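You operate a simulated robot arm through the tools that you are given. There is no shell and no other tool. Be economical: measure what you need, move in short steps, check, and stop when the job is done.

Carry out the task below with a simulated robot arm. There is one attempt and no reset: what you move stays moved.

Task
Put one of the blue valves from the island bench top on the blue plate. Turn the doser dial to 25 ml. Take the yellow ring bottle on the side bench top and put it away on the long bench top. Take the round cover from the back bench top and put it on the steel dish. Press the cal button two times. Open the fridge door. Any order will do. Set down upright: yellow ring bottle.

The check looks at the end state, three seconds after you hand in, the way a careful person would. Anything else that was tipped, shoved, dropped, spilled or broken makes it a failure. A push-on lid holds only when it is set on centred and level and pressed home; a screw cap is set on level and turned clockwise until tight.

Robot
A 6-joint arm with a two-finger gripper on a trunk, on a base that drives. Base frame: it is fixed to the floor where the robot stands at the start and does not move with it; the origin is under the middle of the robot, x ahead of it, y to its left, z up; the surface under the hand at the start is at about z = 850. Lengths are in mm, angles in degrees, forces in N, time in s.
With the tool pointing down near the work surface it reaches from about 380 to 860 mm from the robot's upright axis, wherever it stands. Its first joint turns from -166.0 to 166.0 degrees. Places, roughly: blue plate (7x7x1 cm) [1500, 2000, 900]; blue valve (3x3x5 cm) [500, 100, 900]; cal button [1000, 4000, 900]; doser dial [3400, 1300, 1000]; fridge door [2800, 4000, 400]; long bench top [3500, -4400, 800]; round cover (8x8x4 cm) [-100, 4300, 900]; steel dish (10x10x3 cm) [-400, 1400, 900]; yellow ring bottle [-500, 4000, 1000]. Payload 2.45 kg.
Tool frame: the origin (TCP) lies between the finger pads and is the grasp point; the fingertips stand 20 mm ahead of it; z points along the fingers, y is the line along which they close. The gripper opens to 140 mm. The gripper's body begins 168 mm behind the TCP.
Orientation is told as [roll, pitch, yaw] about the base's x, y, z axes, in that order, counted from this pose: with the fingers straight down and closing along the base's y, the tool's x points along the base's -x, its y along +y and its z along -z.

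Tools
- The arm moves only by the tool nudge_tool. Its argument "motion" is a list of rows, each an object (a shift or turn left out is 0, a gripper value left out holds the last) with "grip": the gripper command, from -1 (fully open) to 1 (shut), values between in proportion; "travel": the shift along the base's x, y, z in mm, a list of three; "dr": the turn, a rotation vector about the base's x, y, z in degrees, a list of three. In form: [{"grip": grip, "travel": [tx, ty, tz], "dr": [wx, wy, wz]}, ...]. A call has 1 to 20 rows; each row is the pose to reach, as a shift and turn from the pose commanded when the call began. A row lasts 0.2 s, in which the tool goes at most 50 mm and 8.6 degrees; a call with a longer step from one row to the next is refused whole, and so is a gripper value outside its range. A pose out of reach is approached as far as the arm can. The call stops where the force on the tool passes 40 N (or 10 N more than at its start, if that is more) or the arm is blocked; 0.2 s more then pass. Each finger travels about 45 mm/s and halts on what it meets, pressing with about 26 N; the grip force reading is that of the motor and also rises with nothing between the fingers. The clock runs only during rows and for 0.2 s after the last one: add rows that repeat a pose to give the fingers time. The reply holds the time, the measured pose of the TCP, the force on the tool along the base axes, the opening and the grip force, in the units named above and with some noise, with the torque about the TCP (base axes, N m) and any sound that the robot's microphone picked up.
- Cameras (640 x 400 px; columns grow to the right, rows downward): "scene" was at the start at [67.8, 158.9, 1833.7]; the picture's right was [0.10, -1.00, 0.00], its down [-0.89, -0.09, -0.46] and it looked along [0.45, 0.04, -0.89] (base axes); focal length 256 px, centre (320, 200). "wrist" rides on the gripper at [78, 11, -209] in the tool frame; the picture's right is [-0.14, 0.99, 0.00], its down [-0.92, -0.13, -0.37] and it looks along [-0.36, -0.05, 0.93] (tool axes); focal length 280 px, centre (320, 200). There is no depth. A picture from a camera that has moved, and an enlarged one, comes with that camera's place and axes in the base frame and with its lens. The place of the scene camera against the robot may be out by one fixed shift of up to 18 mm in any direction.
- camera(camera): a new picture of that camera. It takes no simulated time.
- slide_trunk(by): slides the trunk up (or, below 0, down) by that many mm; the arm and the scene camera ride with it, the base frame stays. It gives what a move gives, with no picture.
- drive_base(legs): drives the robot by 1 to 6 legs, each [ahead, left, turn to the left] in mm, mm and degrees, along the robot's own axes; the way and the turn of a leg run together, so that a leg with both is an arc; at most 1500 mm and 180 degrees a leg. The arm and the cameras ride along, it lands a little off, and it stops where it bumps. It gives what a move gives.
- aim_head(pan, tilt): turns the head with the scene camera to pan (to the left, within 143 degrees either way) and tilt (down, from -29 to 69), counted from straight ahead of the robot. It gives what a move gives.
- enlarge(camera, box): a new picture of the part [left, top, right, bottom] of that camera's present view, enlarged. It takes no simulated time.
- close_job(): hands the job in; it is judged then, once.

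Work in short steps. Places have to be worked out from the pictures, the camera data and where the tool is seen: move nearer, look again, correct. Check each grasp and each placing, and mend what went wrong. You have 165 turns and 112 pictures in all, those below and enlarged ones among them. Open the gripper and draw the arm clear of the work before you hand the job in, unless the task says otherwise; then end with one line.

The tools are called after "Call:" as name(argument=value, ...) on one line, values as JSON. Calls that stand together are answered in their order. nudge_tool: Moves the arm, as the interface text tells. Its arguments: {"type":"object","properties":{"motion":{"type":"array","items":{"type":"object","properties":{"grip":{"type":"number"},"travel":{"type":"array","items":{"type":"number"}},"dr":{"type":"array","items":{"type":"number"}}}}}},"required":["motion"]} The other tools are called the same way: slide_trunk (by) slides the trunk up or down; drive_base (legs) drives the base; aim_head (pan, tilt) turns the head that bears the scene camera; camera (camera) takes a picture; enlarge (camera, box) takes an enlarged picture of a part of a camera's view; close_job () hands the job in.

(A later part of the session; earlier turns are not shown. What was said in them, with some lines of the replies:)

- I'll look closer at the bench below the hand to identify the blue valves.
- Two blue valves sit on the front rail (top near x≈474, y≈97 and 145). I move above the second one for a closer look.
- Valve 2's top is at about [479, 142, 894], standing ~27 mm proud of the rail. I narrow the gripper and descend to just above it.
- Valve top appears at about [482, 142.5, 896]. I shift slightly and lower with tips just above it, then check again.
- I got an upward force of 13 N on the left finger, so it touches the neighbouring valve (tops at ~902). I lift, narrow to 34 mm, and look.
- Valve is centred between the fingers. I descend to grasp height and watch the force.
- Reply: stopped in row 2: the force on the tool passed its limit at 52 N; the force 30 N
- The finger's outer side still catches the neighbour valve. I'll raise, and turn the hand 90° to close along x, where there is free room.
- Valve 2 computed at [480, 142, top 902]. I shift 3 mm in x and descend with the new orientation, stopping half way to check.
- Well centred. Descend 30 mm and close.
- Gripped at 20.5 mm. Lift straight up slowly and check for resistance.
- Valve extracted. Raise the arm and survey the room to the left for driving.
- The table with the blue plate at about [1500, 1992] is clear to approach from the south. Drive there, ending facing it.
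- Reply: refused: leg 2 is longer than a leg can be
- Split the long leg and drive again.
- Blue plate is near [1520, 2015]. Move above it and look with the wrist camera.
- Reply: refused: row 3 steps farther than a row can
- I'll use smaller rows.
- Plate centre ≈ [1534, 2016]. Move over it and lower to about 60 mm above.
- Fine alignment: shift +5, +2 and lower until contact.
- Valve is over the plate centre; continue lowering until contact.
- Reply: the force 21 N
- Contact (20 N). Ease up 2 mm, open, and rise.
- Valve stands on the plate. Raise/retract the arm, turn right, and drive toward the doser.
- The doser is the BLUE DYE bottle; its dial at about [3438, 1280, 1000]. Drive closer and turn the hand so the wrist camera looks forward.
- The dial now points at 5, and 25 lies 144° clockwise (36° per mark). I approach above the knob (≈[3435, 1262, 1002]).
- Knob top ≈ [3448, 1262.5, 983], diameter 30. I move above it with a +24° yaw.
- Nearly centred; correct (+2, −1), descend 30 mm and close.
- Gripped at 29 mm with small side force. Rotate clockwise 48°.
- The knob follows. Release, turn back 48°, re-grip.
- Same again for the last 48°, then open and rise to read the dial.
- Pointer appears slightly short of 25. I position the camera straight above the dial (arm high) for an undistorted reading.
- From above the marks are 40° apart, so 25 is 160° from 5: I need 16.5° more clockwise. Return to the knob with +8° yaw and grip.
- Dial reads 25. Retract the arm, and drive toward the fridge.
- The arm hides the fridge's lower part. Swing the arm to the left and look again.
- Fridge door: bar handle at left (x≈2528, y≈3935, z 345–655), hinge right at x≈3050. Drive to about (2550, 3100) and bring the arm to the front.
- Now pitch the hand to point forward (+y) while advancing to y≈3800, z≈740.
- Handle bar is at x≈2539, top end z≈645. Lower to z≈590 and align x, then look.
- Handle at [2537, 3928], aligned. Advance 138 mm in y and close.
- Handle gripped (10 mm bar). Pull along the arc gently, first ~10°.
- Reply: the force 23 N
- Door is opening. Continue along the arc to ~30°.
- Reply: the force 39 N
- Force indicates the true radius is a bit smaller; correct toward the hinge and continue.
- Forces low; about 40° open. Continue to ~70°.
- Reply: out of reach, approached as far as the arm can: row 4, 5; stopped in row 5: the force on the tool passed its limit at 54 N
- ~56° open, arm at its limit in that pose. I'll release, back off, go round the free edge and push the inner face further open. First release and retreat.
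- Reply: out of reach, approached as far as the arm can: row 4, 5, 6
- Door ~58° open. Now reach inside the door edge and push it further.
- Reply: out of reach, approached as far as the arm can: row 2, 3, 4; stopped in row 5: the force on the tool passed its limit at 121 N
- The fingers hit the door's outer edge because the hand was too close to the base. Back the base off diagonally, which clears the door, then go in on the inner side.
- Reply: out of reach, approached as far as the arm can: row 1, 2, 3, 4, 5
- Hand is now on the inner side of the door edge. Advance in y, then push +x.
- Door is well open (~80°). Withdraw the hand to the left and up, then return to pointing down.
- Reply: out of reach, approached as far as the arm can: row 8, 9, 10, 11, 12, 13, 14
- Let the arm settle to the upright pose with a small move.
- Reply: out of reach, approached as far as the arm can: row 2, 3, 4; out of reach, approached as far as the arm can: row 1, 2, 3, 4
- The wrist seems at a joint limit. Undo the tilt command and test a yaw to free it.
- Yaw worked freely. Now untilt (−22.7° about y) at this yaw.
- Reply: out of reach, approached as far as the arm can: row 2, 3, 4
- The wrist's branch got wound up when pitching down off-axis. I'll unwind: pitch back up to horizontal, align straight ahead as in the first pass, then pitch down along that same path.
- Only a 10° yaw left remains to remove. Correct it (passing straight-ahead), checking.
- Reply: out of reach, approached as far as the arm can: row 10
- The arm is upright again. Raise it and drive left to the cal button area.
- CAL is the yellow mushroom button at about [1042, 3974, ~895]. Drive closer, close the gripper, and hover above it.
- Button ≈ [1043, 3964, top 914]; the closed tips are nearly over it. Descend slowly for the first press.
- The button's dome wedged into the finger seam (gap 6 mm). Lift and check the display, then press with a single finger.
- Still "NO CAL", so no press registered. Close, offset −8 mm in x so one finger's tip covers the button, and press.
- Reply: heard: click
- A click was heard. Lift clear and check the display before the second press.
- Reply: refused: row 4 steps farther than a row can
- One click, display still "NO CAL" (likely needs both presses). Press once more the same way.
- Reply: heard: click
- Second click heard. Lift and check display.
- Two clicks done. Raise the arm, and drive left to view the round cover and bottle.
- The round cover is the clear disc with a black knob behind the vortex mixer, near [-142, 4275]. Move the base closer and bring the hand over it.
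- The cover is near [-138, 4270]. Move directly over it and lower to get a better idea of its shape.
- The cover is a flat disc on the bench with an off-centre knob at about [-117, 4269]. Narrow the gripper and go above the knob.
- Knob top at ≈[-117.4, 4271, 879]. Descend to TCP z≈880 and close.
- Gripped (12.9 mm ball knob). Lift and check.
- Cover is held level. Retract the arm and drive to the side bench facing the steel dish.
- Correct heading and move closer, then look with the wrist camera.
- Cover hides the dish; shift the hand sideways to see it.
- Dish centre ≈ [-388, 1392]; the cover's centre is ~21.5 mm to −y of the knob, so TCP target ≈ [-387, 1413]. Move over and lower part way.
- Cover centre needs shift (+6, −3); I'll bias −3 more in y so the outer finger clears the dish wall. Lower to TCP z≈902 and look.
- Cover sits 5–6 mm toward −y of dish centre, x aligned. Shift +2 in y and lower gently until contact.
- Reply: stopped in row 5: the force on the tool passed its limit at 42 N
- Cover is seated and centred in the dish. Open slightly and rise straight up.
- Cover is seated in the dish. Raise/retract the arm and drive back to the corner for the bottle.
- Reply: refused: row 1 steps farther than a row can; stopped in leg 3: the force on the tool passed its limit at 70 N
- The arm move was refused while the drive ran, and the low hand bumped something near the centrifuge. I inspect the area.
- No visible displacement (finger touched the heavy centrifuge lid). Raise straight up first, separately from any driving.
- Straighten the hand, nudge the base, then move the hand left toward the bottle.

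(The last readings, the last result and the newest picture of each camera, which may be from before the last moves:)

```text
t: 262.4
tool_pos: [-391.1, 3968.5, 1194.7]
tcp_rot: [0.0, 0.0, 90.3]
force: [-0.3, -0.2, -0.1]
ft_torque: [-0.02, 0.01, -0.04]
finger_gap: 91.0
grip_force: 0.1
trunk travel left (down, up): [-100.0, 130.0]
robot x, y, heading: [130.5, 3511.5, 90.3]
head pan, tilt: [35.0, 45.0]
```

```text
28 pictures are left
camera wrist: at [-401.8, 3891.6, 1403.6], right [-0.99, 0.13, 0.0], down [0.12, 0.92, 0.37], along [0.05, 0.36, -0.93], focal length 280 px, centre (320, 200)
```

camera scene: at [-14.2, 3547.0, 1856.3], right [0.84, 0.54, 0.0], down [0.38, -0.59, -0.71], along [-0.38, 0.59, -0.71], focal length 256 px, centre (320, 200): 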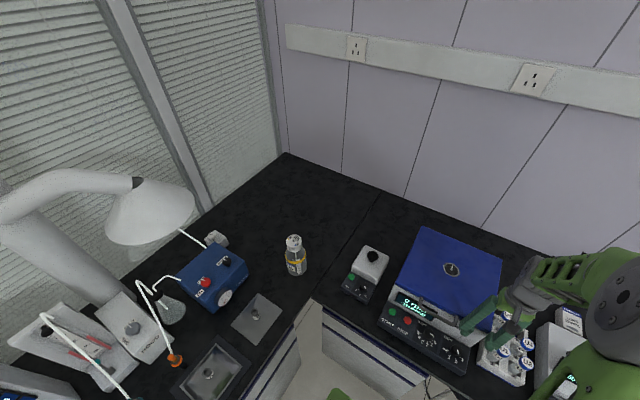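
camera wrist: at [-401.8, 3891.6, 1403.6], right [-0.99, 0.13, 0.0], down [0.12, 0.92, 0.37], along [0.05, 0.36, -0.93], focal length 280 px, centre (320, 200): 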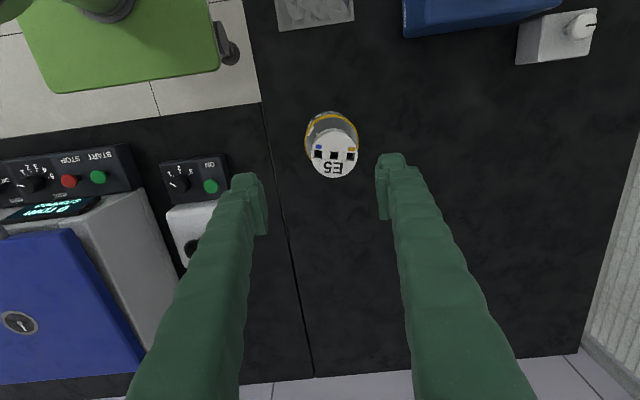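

Bottle axis ≈ [-408, 3962], cap top ≈ z 1070, body ~90 mm. Open fully, centre over it slightly lower, and re-check.

Call:
nudge_tool(motion=[{"grip": -1, "travel": [-8, -3, 0]}, {"travel": [-17, -6, -20]}, {"travel": [-17, -6, -50]}, {"travel": [-17, -6, -80]}, {"travel": [-17, -6, -80]}, {"travel": [-17, -6, -80]}])

Call:
camera(camera="wrist")

```text
t: 263.8
tool_pos: [-410.2, 3962.7, 1111.4]
tcp_rot: [0.0, 0.1, 90.4]
force: [0.0, 0.4, 0.2]
ft_torque: [0.01, 0.04, 0.01]
finger_gap: 139.8
grip_force: 0.1
trunk travel left (down, up): [-100.0, 130.0]
robot x, y, heading: [131.4, 3514.2, 90.2]
head pan, tilt: [35.0, 45.0]
```

```text
27 pictures are left
camera wrist: at [-421.0, 3886.1, 1321.1], right [-0.99, 0.13, 0.0], down [0.12, 0.92, 0.37], along [0.05, 0.36, -0.93], focal length 280 px, centre (320, 200)
```

wrist: 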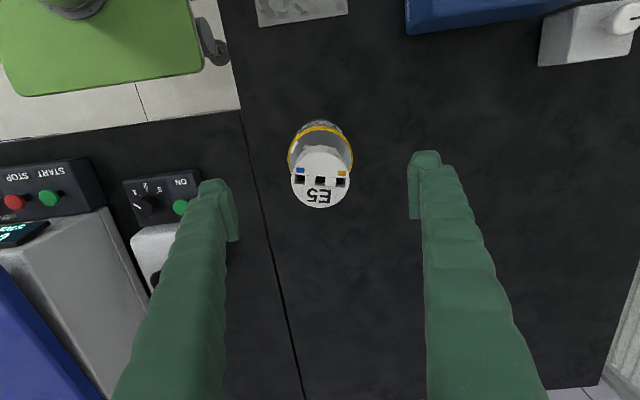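

TCP is right over the bottle axis. Descend to z≈945 and grip the body.

Call:
nudge_tool(motion=[{"travel": [0, 0, -40]}, {"travel": [0, 0, -80]}, {"travel": [0, 0, -120]}, {"travel": [0, 0, -150]}, {"travel": [0, 0, -166]}, {"travel": [0, 0, -166]}, {"travel": [0, 0, -166], "grip": 0}, {"travel": [0, 0, -166], "grip": 1}, {"travel": [0, 0, -166], "grip": 1}, {"travel": [0, 0, -166], "grip": 1}, {"travel": [0, 0, -166], "grip": 1}, {"travel": [0, 0, -166], "grip": 1}, {"travel": [0, 0, -166], "grip": 1}])

Call:
camera(camera="wrist")

```text
t: 266.6
tool_pos: [-409.9, 3961.8, 945.6]
tcp_rot: [0.1, 0.2, 90.4]
force: [-0.3, -0.3, 0.5]
ft_torque: [-0.02, 0.0, -0.02]
finger_gap: 86.1
grip_force: 26.2
trunk travel left (down, up): [-100.0, 130.0]
robot x, y, heading: [130.3, 3516.1, 89.9]
head pan, tilt: [35.0, 45.0]
```

```text
26 pictures are left
camera wrist: at [-420.2, 3884.7, 1154.4], right [-0.99, 0.13, 0.0], down [0.12, 0.92, 0.37], along [0.05, 0.36, -0.93], focal length 280 px, centre (320, 200)
```

wrist: 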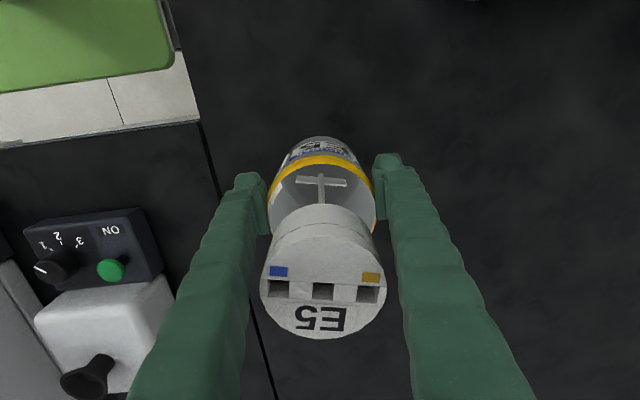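

Gripped at 86 mm. Lift gently.

Call:
nudge_tool(motion=[{"travel": [0, 0, 8]}, {"travel": [0, 0, 20]}, {"travel": [0, 0, 40]}, {"travel": [0, 0, 70]}, {"travel": [0, 0, 105]}, {"travel": [0, 0, 140]}, {"travel": [0, 0, 175]}, {"travel": [0, 0, 205]}, {"travel": [0, 0, 205]}])

Call:
camera(camera="wrist")

```text
t: 268.6
tool_pos: [-411.4, 3963.7, 1153.9]
tcp_rot: [0.1, 0.2, 90.4]
force: [-0.8, 0.3, -2.9]
ft_torque: [-0.04, 0.02, 0.01]
finger_gap: 85.9
grip_force: 26.3
trunk travel left (down, up): [-100.0, 130.0]
robot x, y, heading: [129.0, 3510.9, 90.1]
head pan, tilt: [35.0, 45.0]
```

```text
25 pictures are left
camera wrist: at [-422.0, 3886.5, 1362.7], right [-0.99, 0.13, 0.0], down [0.12, 0.92, 0.37], along [0.05, 0.36, -0.93], focal length 280 px, centre (320, 200)
```

wrist: 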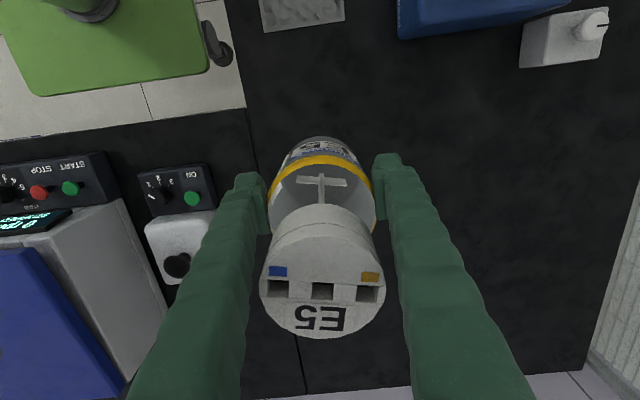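

Bottle is held securely (~3 N). Move the arm to the front over the bench, high.

Call:
nudge_tool(motion=[{"travel": [20, 0, 35]}, {"travel": [65, 3, 45]}, {"travel": [110, 6, 50]}, {"travel": [155, 9, 50]}, {"travel": [200, 12, 50]}, {"travel": [245, 15, 50]}, {"travel": [290, 18, 50]}, {"travel": [335, 20, 50]}, {"travel": [380, 20, 50]}, {"travel": [425, 20, 50]}, {"travel": [470, 20, 50]}, {"travel": [515, 20, 50]}, {"travel": [540, 20, 50]}, {"travel": [540, 20, 50]}])

```text
t: 271.6
tool_pos: [130.7, 3986.1, 1198.6]
tcp_rot: [0.1, 0.1, 90.4]
force: [-0.3, -0.3, -3.5]
ft_torque: [-0.05, 0.0, 0.03]
finger_gap: 85.9
grip_force: 25.9
trunk travel left (down, up): [-100.0, 130.0]
robot x, y, heading: [130.7, 3510.2, 90.0]
head pan, tilt: [35.0, 45.0]
```

Arm is in front with the bottle. Drive out around the table to the open area near (2350, 1450), facing −y.

Call:
drive_base(legs=[[-560, -250, 0], [0, -1480, 0], [0, -480, 0], [-1480, 0, 0], [0, 0, -180]])

Call:
aim_head(pan=25, tilt=20)

Call:
camera(camera="scene")

```text
t: 284.5
tool_pos: [1600.4, 3372.5, 1200.0]
tcp_rot: [0.1, 0.3, 88.0]
force: [-1.4, -0.4, -4.3]
ft_torque: [-0.05, -0.06, 0.0]
finger_gap: 85.2
grip_force: 26.2
trunk travel left (down, up): [-100.0, 130.0]
robot x, y, heading: [1581.9, 2901.6, 87.5]
head pan, tilt: [35.0, 45.0]
stopped in leg 2: the robot was blocked; the commanded pose is now the measured one
```

```text
t: 285.4
tool_pos: [1602.1, 3372.7, 1199.1]
tcp_rot: [0.1, 0.1, 87.9]
force: [0.6, 0.4, -2.5]
ft_torque: [-0.05, 0.02, -0.02]
finger_gap: 85.1
grip_force: 26.1
trunk travel left (down, up): [-100.0, 130.0]
robot x, y, heading: [1584.0, 2901.6, 87.9]
head pan, tilt: [25.0, 20.0]
```

```text
24 pictures are left
camera scene: at [1401.3, 3014.4, 1894.9], right [0.92, 0.39, 0.0], down [0.13, -0.32, -0.94], along [-0.36, 0.87, -0.34], focal length 256 px, centre (320, 200)
```

scene: 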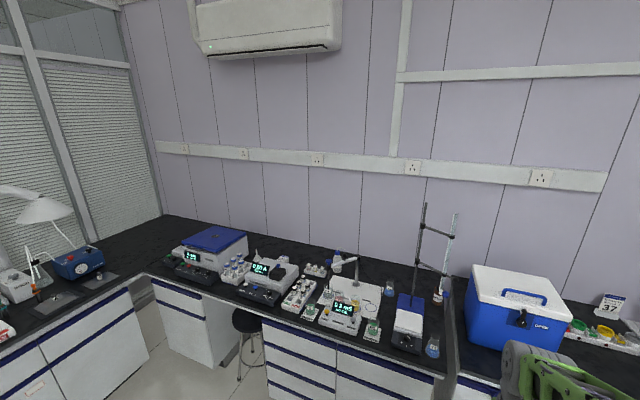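

The base bumped behind — likely a table leg. Look back at the table.

Call:
aim_head(pan=-143, tilt=40)

Call:
camera(camera="scene")

```text
t: 287.9
tool_pos: [1601.0, 3373.2, 1199.3]
tcp_rot: [0.0, 0.1, 87.9]
force: [-0.3, 0.8, -3.0]
ft_torque: [-0.03, 0.03, 0.0]
finger_gap: 84.7
grip_force: 25.3
trunk travel left (down, up): [-100.0, 130.0]
robot x, y, heading: [1581.5, 2903.3, 87.9]
head pan, tilt: [-143.0, 40.0]
```

```text
23 pictures are left
camera scene: at [1485.3, 2858.6, 1863.6], right [-0.82, -0.57, 0.0], down [-0.37, 0.53, -0.77], along [0.44, -0.63, -0.64], focal length 256 px, centre (320, 200)
```

scene: 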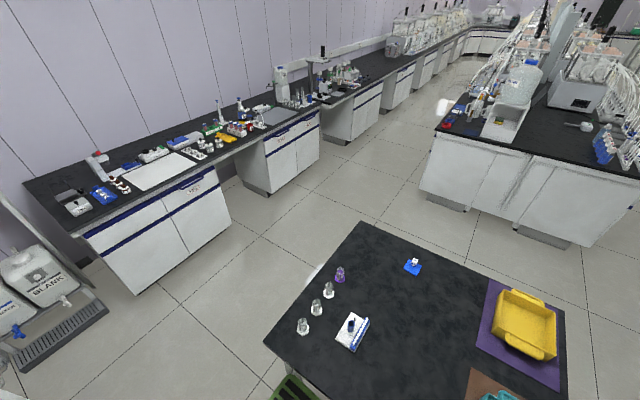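

Table and valve are undisturbed; the base only touched a table leg (table corner ≈ [1875, 2656]). Pull ahead, go right, then back down the corridor and face −y.

Call:
drive_base(legs=[[150, 0, 2], [0, -850, 0], [-1480, 0, 0], [0, 0, -180]])

Call:
aim_head(pan=15, tilt=18)

Call:
camera(camera="scene")

```text
t: 311.4
tool_pos: [2368.5, 1065.8, 1199.3]
tcp_rot: [0.2, 0.1, -97.0]
force: [-0.3, -0.3, -2.9]
ft_torque: [0.04, -0.02, -0.01]
finger_gap: 84.2
grip_force: 26.2
trunk travel left (down, up): [-100.0, 130.0]
robot x, y, heading: [2425.0, 1537.5, -97.6]
head pan, tilt: [-143.0, 40.0]
```

```text
t: 313.9
tool_pos: [2367.6, 1065.6, 1199.7]
tcp_rot: [0.0, 0.1, -97.2]
force: [0.0, -0.4, -3.0]
ft_torque: [0.03, -0.01, -0.02]
finger_gap: 84.2
grip_force: 26.4
trunk travel left (down, up): [-100.0, 130.0]
robot x, y, heading: [2428.9, 1534.3, -97.3]
head pan, tilt: [15.0, 18.0]
```

```text
22 pictures are left
camera scene: at [2573.3, 1427.1, 1898.2], right [-0.99, -0.13, 0.0], down [-0.04, 0.31, -0.95], along [0.13, -0.94, -0.31], focal length 256 px, centre (320, 200)
```

scene: 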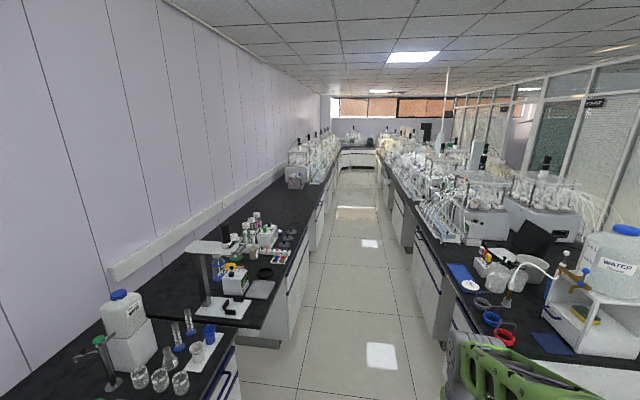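

Call:
enlarge(camera="scene", box=[80, 150, 370, 400])

```text
1.60 times, centred on (225, 275) of scene
camera zoom: at [2573.3, 1427.1, 1898.2], right [-0.99, -0.13, 0.0], down [-0.04, 0.31, -0.95], along [0.13, -0.94, -0.31], focal length 409 px, centre (472, 80)
```

zoom: 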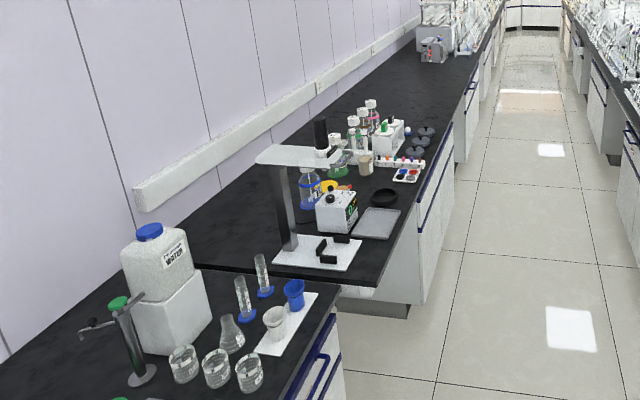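

A bench with free space begins at y≈430 on the right wall; but to be sure which is the "long bench" I'll go further down the corridor in short, corrected legs (corridor ≈ x 2105–2960).

Call:
drive_base(legs=[[0, 0, 7.4], [700, 110, 0]])

```text
t: 318.3
tool_pos: [2546.1, 370.1, 1199.5]
tcp_rot: [0.1, 0.2, -89.1]
force: [-0.6, 0.1, -2.9]
ft_torque: [0.04, -0.01, 0.0]
finger_gap: 83.8
grip_force: 25.8
trunk travel left (down, up): [-100.0, 130.0]
robot x, y, heading: [2540.6, 842.6, -89.5]
head pan, tilt: [15.0, 18.0]
```

Finger gap has crept 86→83.8; check the grip.

Call:
camera(camera="wrist")

```text
20 pictures are left
camera wrist: at [2555.8, 447.0, 1408.4], right [0.99, -0.12, 0.0], down [-0.11, -0.92, 0.37], along [-0.04, -0.36, -0.93], focal length 280 px, centre (320, 200)
```

wrist: 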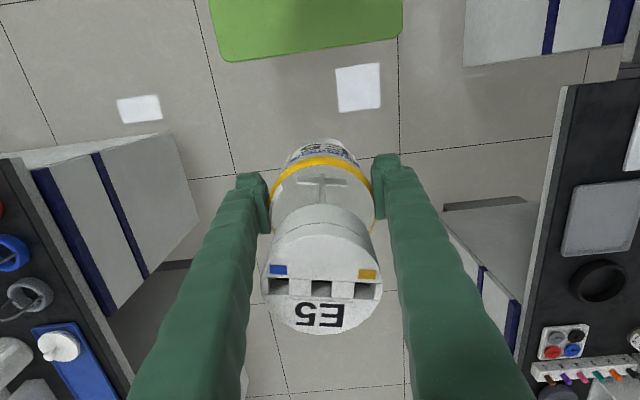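

The bottle is still well held. Continue down the corridor.

Call:
drive_base(legs=[[1000, -5, -0.5], [500, 0, 0]])

Call:
camera(camera="scene")

```text
t: 325.9
tool_pos: [2576.6, -1094.5, 1199.5]
tcp_rot: [0.1, 0.2, -88.2]
force: [0.2, -0.9, -4.0]
ft_torque: [0.05, 0.0, 0.02]
finger_gap: 83.8
grip_force: 26.2
trunk travel left (down, up): [-100.0, 130.0]
robot x, y, heading: [2565.7, -624.6, -88.6]
head pan, tilt: [15.0, 18.0]
```

```text
19 pictures are left
camera scene: at [2725.8, -706.2, 1898.2], right [-0.96, -0.28, 0.0], down [-0.09, 0.3, -0.95], along [0.27, -0.91, -0.31], focal length 256 px, centre (320, 200)
```

scene: 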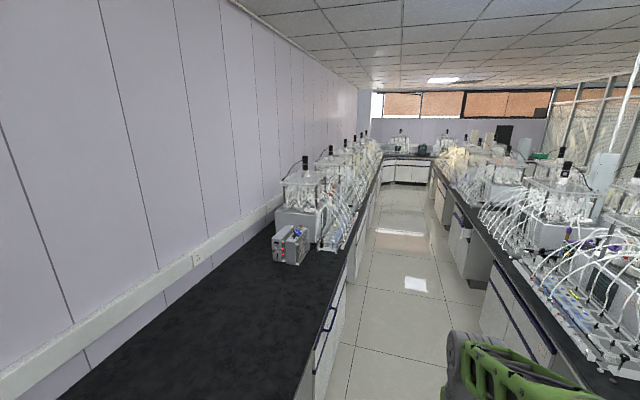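

This is one continuous bench with clear space at y≈−1000…−2500. Advance ~600 mm and then swing the arm left over it.

Call:
drive_base(legs=[[600, -35, -1.4]])

Call:
nudge_tool(motion=[{"travel": [40, 10, 0]}, {"travel": [80, 25, 0]}, {"travel": [120, 45, 0]}, {"travel": [160, 70, 0]}, {"travel": [195, 100, 0]}, {"travel": [230, 130, 0]}, {"travel": [265, 160, 0]}, {"travel": [300, 190, 0]}, {"travel": [335, 220, 0]}, {"travel": [370, 250, 0]}, {"travel": [405, 280, 0]}, {"travel": [440, 310, 0]}, {"travel": [475, 340, 0]}, {"travel": [510, 365, 0]}, {"travel": [550, 380, 0]}, {"travel": [590, 395, 0]}, {"travel": [630, 405, 0]}, {"travel": [650, 410, 0]}, {"travel": [650, 410, 0]}])

Call:
camera(camera="wrist")

```text
t: 329.3
tool_pos: [2543.0, -1709.6, 1198.7]
tcp_rot: [0.1, 0.1, -89.3]
force: [-0.6, -0.2, -3.6]
ft_torque: [0.09, 0.01, -0.01]
finger_gap: 84.0
grip_force: 25.8
trunk travel left (down, up): [-100.0, 130.0]
robot x, y, heading: [2538.2, -1237.6, -89.2]
head pan, tilt: [15.0, 18.0]
```

```text
t: 332.3
tool_pos: [3038.9, -1424.3, 1290.0]
tcp_rot: [9.6, -0.7, -96.5]
force: [32.8, 88.7, -2.5]
ft_torque: [-14.54, 5.1, -1.99]
finger_gap: 84.2
grip_force: 26.1
trunk travel left (down, up): [-100.0, 130.0]
robot x, y, heading: [2541.2, -1236.4, -89.9]
head pan, tilt: [15.0, 18.0]
stopped in row 14: the arm was blocked; the commanded pose is now the measured one
```

```text
18 pictures are left
camera wrist: at [3023.8, -1340.0, 1496.5], right [0.96, -0.24, 0.17], down [-0.29, -0.89, 0.35], along [0.06, -0.39, -0.92], focal length 280 px, centre (320, 200)
```

wrist: 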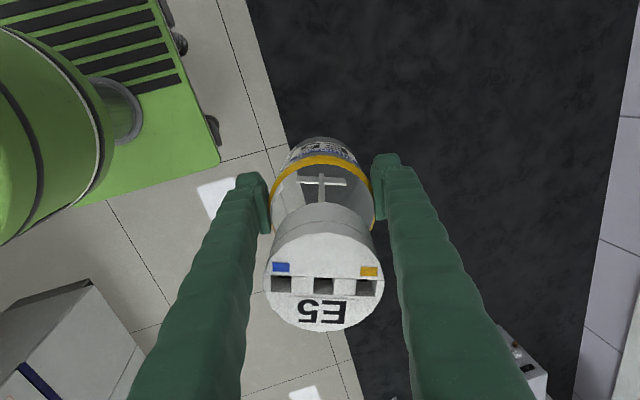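

The arm got blocked and tilted. Look at the arm before moving anything.

Call:
aim_head(pan=50, tilt=35)

Call:
camera(camera="scene")

```text
t: 333.3
tool_pos: [3033.5, -1428.8, 1285.4]
tcp_rot: [8.9, -0.8, -97.6]
force: [-3.5, -13.5, -1.2]
ft_torque: [2.04, -0.63, 0.25]
finger_gap: 83.6
grip_force: 26.0
trunk travel left (down, up): [-100.0, 130.0]
robot x, y, heading: [2539.2, -1235.4, -89.5]
head pan, tilt: [50.0, 35.0]
```

```text
17 pictures are left
camera scene: at [2630.7, -1156.7, 1871.2], right [0.87, 0.5, 0.0], down [0.29, -0.5, -0.82], along [-0.41, 0.71, -0.57], focal length 256 px, centre (320, 200)
```

scene: 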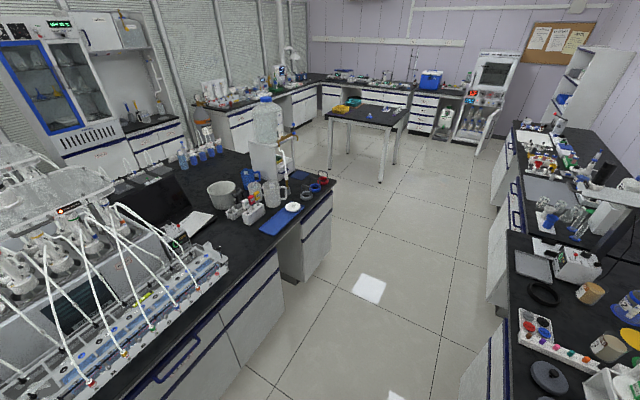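

The arm hit the head mast on the robot's left. Retreat the arm along its path while levelling the hand.

Call:
nudge_tool(motion=[{"travel": [-20, -25, 0], "dr": [0, 1.5, 1]}, {"travel": [-40, -55, -10], "dr": [0.4, 3, 2.5]}, {"travel": [-65, -90, -30], "dr": [0.8, 6, 5]}, {"travel": [-90, -120, -55], "dr": [1.2, 8.8, 8]}, {"travel": [-100, -150, -85], "dr": [1.2, 8.8, 8]}, {"travel": [-100, -150, -85], "dr": [1.2, 8.8, 8]}])

Call:
aim_head(pan=30, tilt=40)

Call:
camera(camera="scene")

```text
t: 334.7
tool_pos: [2938.5, -1545.4, 1212.9]
tcp_rot: [1.0, 0.2, -85.9]
force: [-0.7, -0.3, -3.2]
ft_torque: [0.03, 0.02, -0.01]
finger_gap: 83.7
grip_force: 25.8
trunk travel left (down, up): [-100.0, 130.0]
robot x, y, heading: [2541.7, -1234.6, -89.2]
head pan, tilt: [50.0, 35.0]
```

```text
t: 335.5
tool_pos: [2937.4, -1545.9, 1211.9]
tcp_rot: [1.1, 0.2, -85.9]
force: [0.1, 0.1, -3.6]
ft_torque: [0.02, 0.03, -0.01]
finger_gap: 83.6
grip_force: 26.1
trunk travel left (down, up): [-100.0, 130.0]
robot x, y, heading: [2540.7, -1236.8, -89.4]
head pan, tilt: [30.0, 40.0]
```

```text
16 pictures are left
camera scene: at [2717.9, -1306.2, 1863.6], right [-0.86, -0.51, 0.0], down [-0.33, 0.55, -0.77], along [0.39, -0.66, -0.64], focal length 256 px, centre (320, 200)
```

scene: 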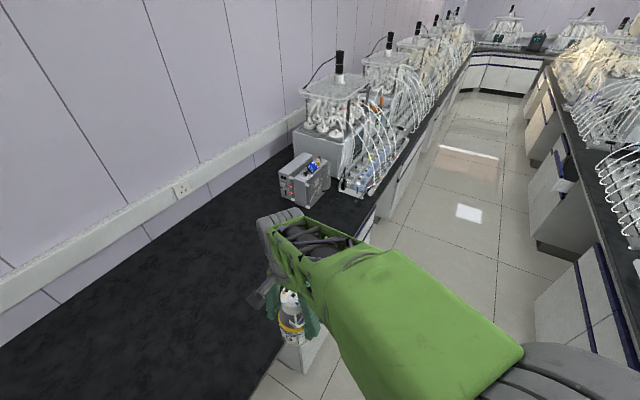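

Clear bench ahead. Move to about [3150, −1720] and lower partway.

Call:
nudge_tool(motion=[{"travel": [35, -30, 0], "dr": [0, 1.1, 0]}, {"travel": [70, -60, 0], "dr": [0, 1.1, 0]}, {"travel": [105, -90, 0], "dr": [0, 1.1, 0]}, {"travel": [140, -120, 0], "dr": [0, 1.1, 0]}, {"travel": [180, -148, 0], "dr": [0, 1.1, 0]}, {"travel": [213, -174, 0], "dr": [0, 1.1, 0]}, {"travel": [213, -174, -45], "dr": [0, 1.1, 0]}, {"travel": [213, -174, -90], "dr": [0, 1.1, 0]}, {"travel": [213, -174, -135], "dr": [0, 1.1, 0]}, {"travel": [213, -174, -180], "dr": [0, 1.1, 0]}, {"travel": [213, -174, -220], "dr": [0, 1.1, 0]}, {"travel": [213, -174, -220], "dr": [0, 1.1, 0]}])

Call:
camera(camera="scene")

Call:
camera(camera="wrist")

```text
t: 338.1
tool_pos: [3150.5, -1719.3, 987.6]
tcp_rot: [0.1, 0.3, -85.8]
force: [-0.1, -1.0, -4.0]
ft_torque: [0.05, -0.01, -0.02]
finger_gap: 83.7
grip_force: 25.9
trunk travel left (down, up): [-100.0, 130.0]
robot x, y, heading: [2539.2, -1234.0, -89.3]
head pan, tilt: [30.0, 40.0]
```

```text
15 pictures are left
camera scene: at [2717.7, -1306.1, 1863.6], right [-0.86, -0.51, 0.0], down [-0.33, 0.55, -0.77], along [0.39, -0.66, -0.64], focal length 256 px, centre (320, 200)
```

scene: 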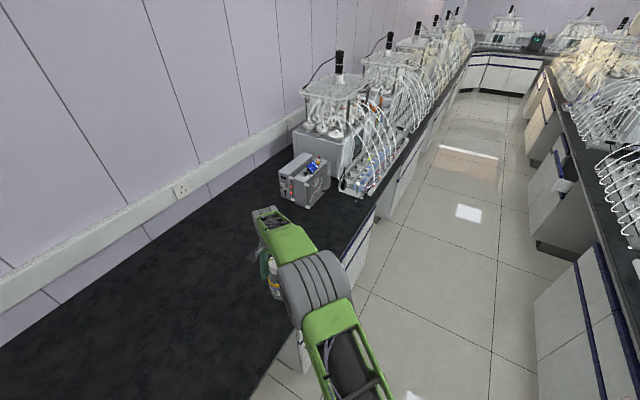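

```text
14 pictures are left
camera wrist: at [3155.4, -1641.3, 1197.7], right [1.0, -0.07, 0.0], down [-0.06, -0.93, 0.36], along [-0.03, -0.36, -0.93], focal length 280 px, centre (320, 200)
```

wrist: 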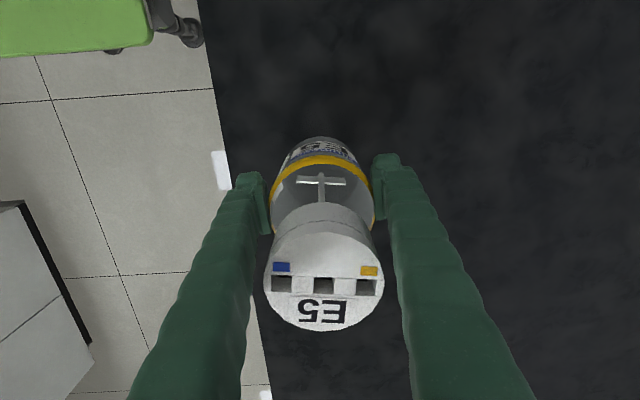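

Bench edge is at x≈3033; shift 40 mm further in and lower slowly to contact.

Call:
nudge_tool(motion=[{"travel": [20, 0, 0]}, {"travel": [40, 0, 0]}, {"travel": [40, 0, -15]}, {"travel": [40, 0, -27]}, {"travel": [40, 0, -32]}, {"travel": [40, 0, -35]}, {"travel": [40, 0, -37]}, {"travel": [40, 0, -39]}, {"travel": [40, 0, -41]}])

```text
t: 340.1
tool_pos: [3192.6, -1721.4, 949.0]
tcp_rot: [0.2, 0.2, -85.9]
force: [-3.7, 4.2, 22.0]
ft_torque: [-0.38, 0.04, -0.08]
finger_gap: 84.2
grip_force: 26.1
trunk travel left (down, up): [-100.0, 130.0]
robot x, y, heading: [2538.8, -1237.2, -89.8]
head pan, tilt: [30.0, 40.0]
```

Bottle is on the bench (22 N). Ease 1 mm, open slowly, and rise.

Call:
nudge_tool(motion=[{"travel": [0, 0, 1.5]}, {"travel": [0, 0, 1.5], "grip": -0.3}, {"travel": [0, 0, 1.5], "grip": -0.5}, {"travel": [0, 0, 1.5], "grip": -0.7}, {"travel": [0, 0, 1.5], "grip": -1}, {"travel": [0, 0, 1.5], "grip": -1}, {"travel": [0, 0, 1.5], "grip": -1}, {"travel": [0, 0, 1.5], "grip": -1}, {"travel": [0, 0, 30]}, {"travel": [0, 0, 75]}, {"travel": [0, 0, 120]}, {"travel": [0, 0, 165]}, {"travel": [0, 0, 210]}, {"travel": [0, 0, 250]}, {"travel": [0, 0, 250]}])

Call:
camera(camera="wrist")

```text
t: 343.3
tool_pos: [3192.4, -1718.3, 1194.0]
tcp_rot: [0.0, 0.4, -85.9]
force: [-0.2, -0.2, 0.7]
ft_torque: [0.01, 0.01, 0.01]
finger_gap: 140.1
grip_force: 0.0
trunk travel left (down, up): [-100.0, 130.0]
robot x, y, heading: [2539.9, -1236.5, -89.6]
head pan, tilt: [30.0, 40.0]
```

```text
13 pictures are left
camera wrist: at [3197.2, -1640.0, 1404.5], right [1.0, -0.07, 0.0], down [-0.06, -0.93, 0.36], along [-0.03, -0.36, -0.93], focal length 280 px, centre (320, 200)
```

wrist: 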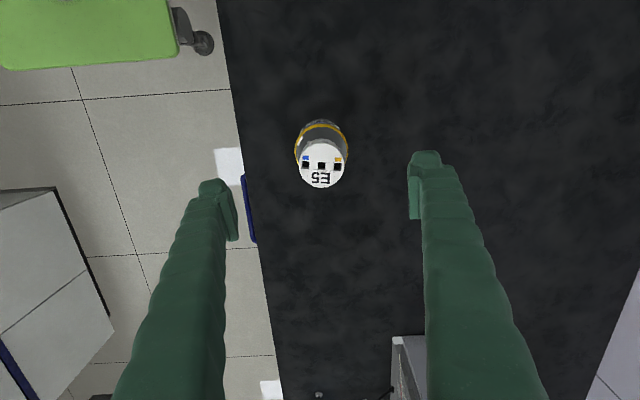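

Bottle stands upright. I check the bench for any seam between here and the further section.

Call:
enlarge(camera="scene", box=[180, 120, 440, 290])

```text
2.35 times, centred on (310, 205) of scene
camera zoom: at [2717.7, -1306.1, 1863.6], right [-0.86, -0.51, 0.0], down [-0.33, 0.55, -0.77], along [0.39, -0.66, -0.64], focal length 601 px, centre (344, 188)
```

zoom: 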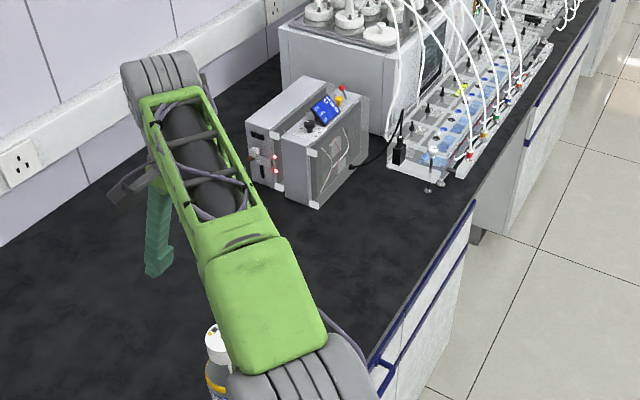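

The top is continuous, so the bottle stands on the long bench. Draw the arm back in front of the robot.

Call:
nudge_tool(motion=[{"travel": [-45, -5, 0]}, {"travel": [-90, -10, 0]}, {"travel": [-135, -10, 0]}, {"travel": [-180, -10, 0]}, {"travel": [-225, -10, 0]}, {"travel": [-270, -10, 0]}, {"travel": [-315, -10, 0]}, {"travel": [-360, -10, 0]}, {"travel": [-405, -10, 0]}, {"travel": [-450, -10, 0]}, {"travel": [-500, -10, 0]}, {"travel": [-500, -10, 0]}])

Call:
camera(camera="scene")

```text
t: 345.9
tool_pos: [2693.7, -1729.5, 1195.0]
tcp_rot: [0.1, 0.4, -86.0]
force: [0.5, 1.8, 0.0]
ft_torque: [0.0, 0.03, -0.02]
finger_gap: 139.9
grip_force: 0.1
trunk travel left (down, up): [-100.0, 130.0]
robot x, y, heading: [2539.7, -1235.8, -89.6]
head pan, tilt: [30.0, 40.0]
```

```text
11 pictures are left
camera scene: at [2718.0, -1306.1, 1863.5], right [-0.86, -0.51, 0.0], down [-0.33, 0.55, -0.77], along [0.39, -0.66, -0.64], focal length 256 px, centre (320, 200)
```

scene: 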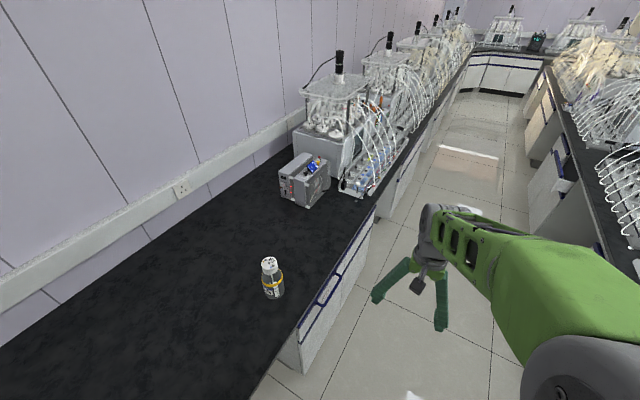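

The bottle stands upright on the long bench, the gripper is open, and the arm is clear. Handing in.

Call:
close_job()

```text
The job is handed in.
```

I finished all six tasks and handed the job in. Along the way the robot bumped the centrifuge lid (70 N), a table leg, the fridge door's edge and its own head mast. I found no sign that anything had moved, but I did not look at the centrifuge again up close.
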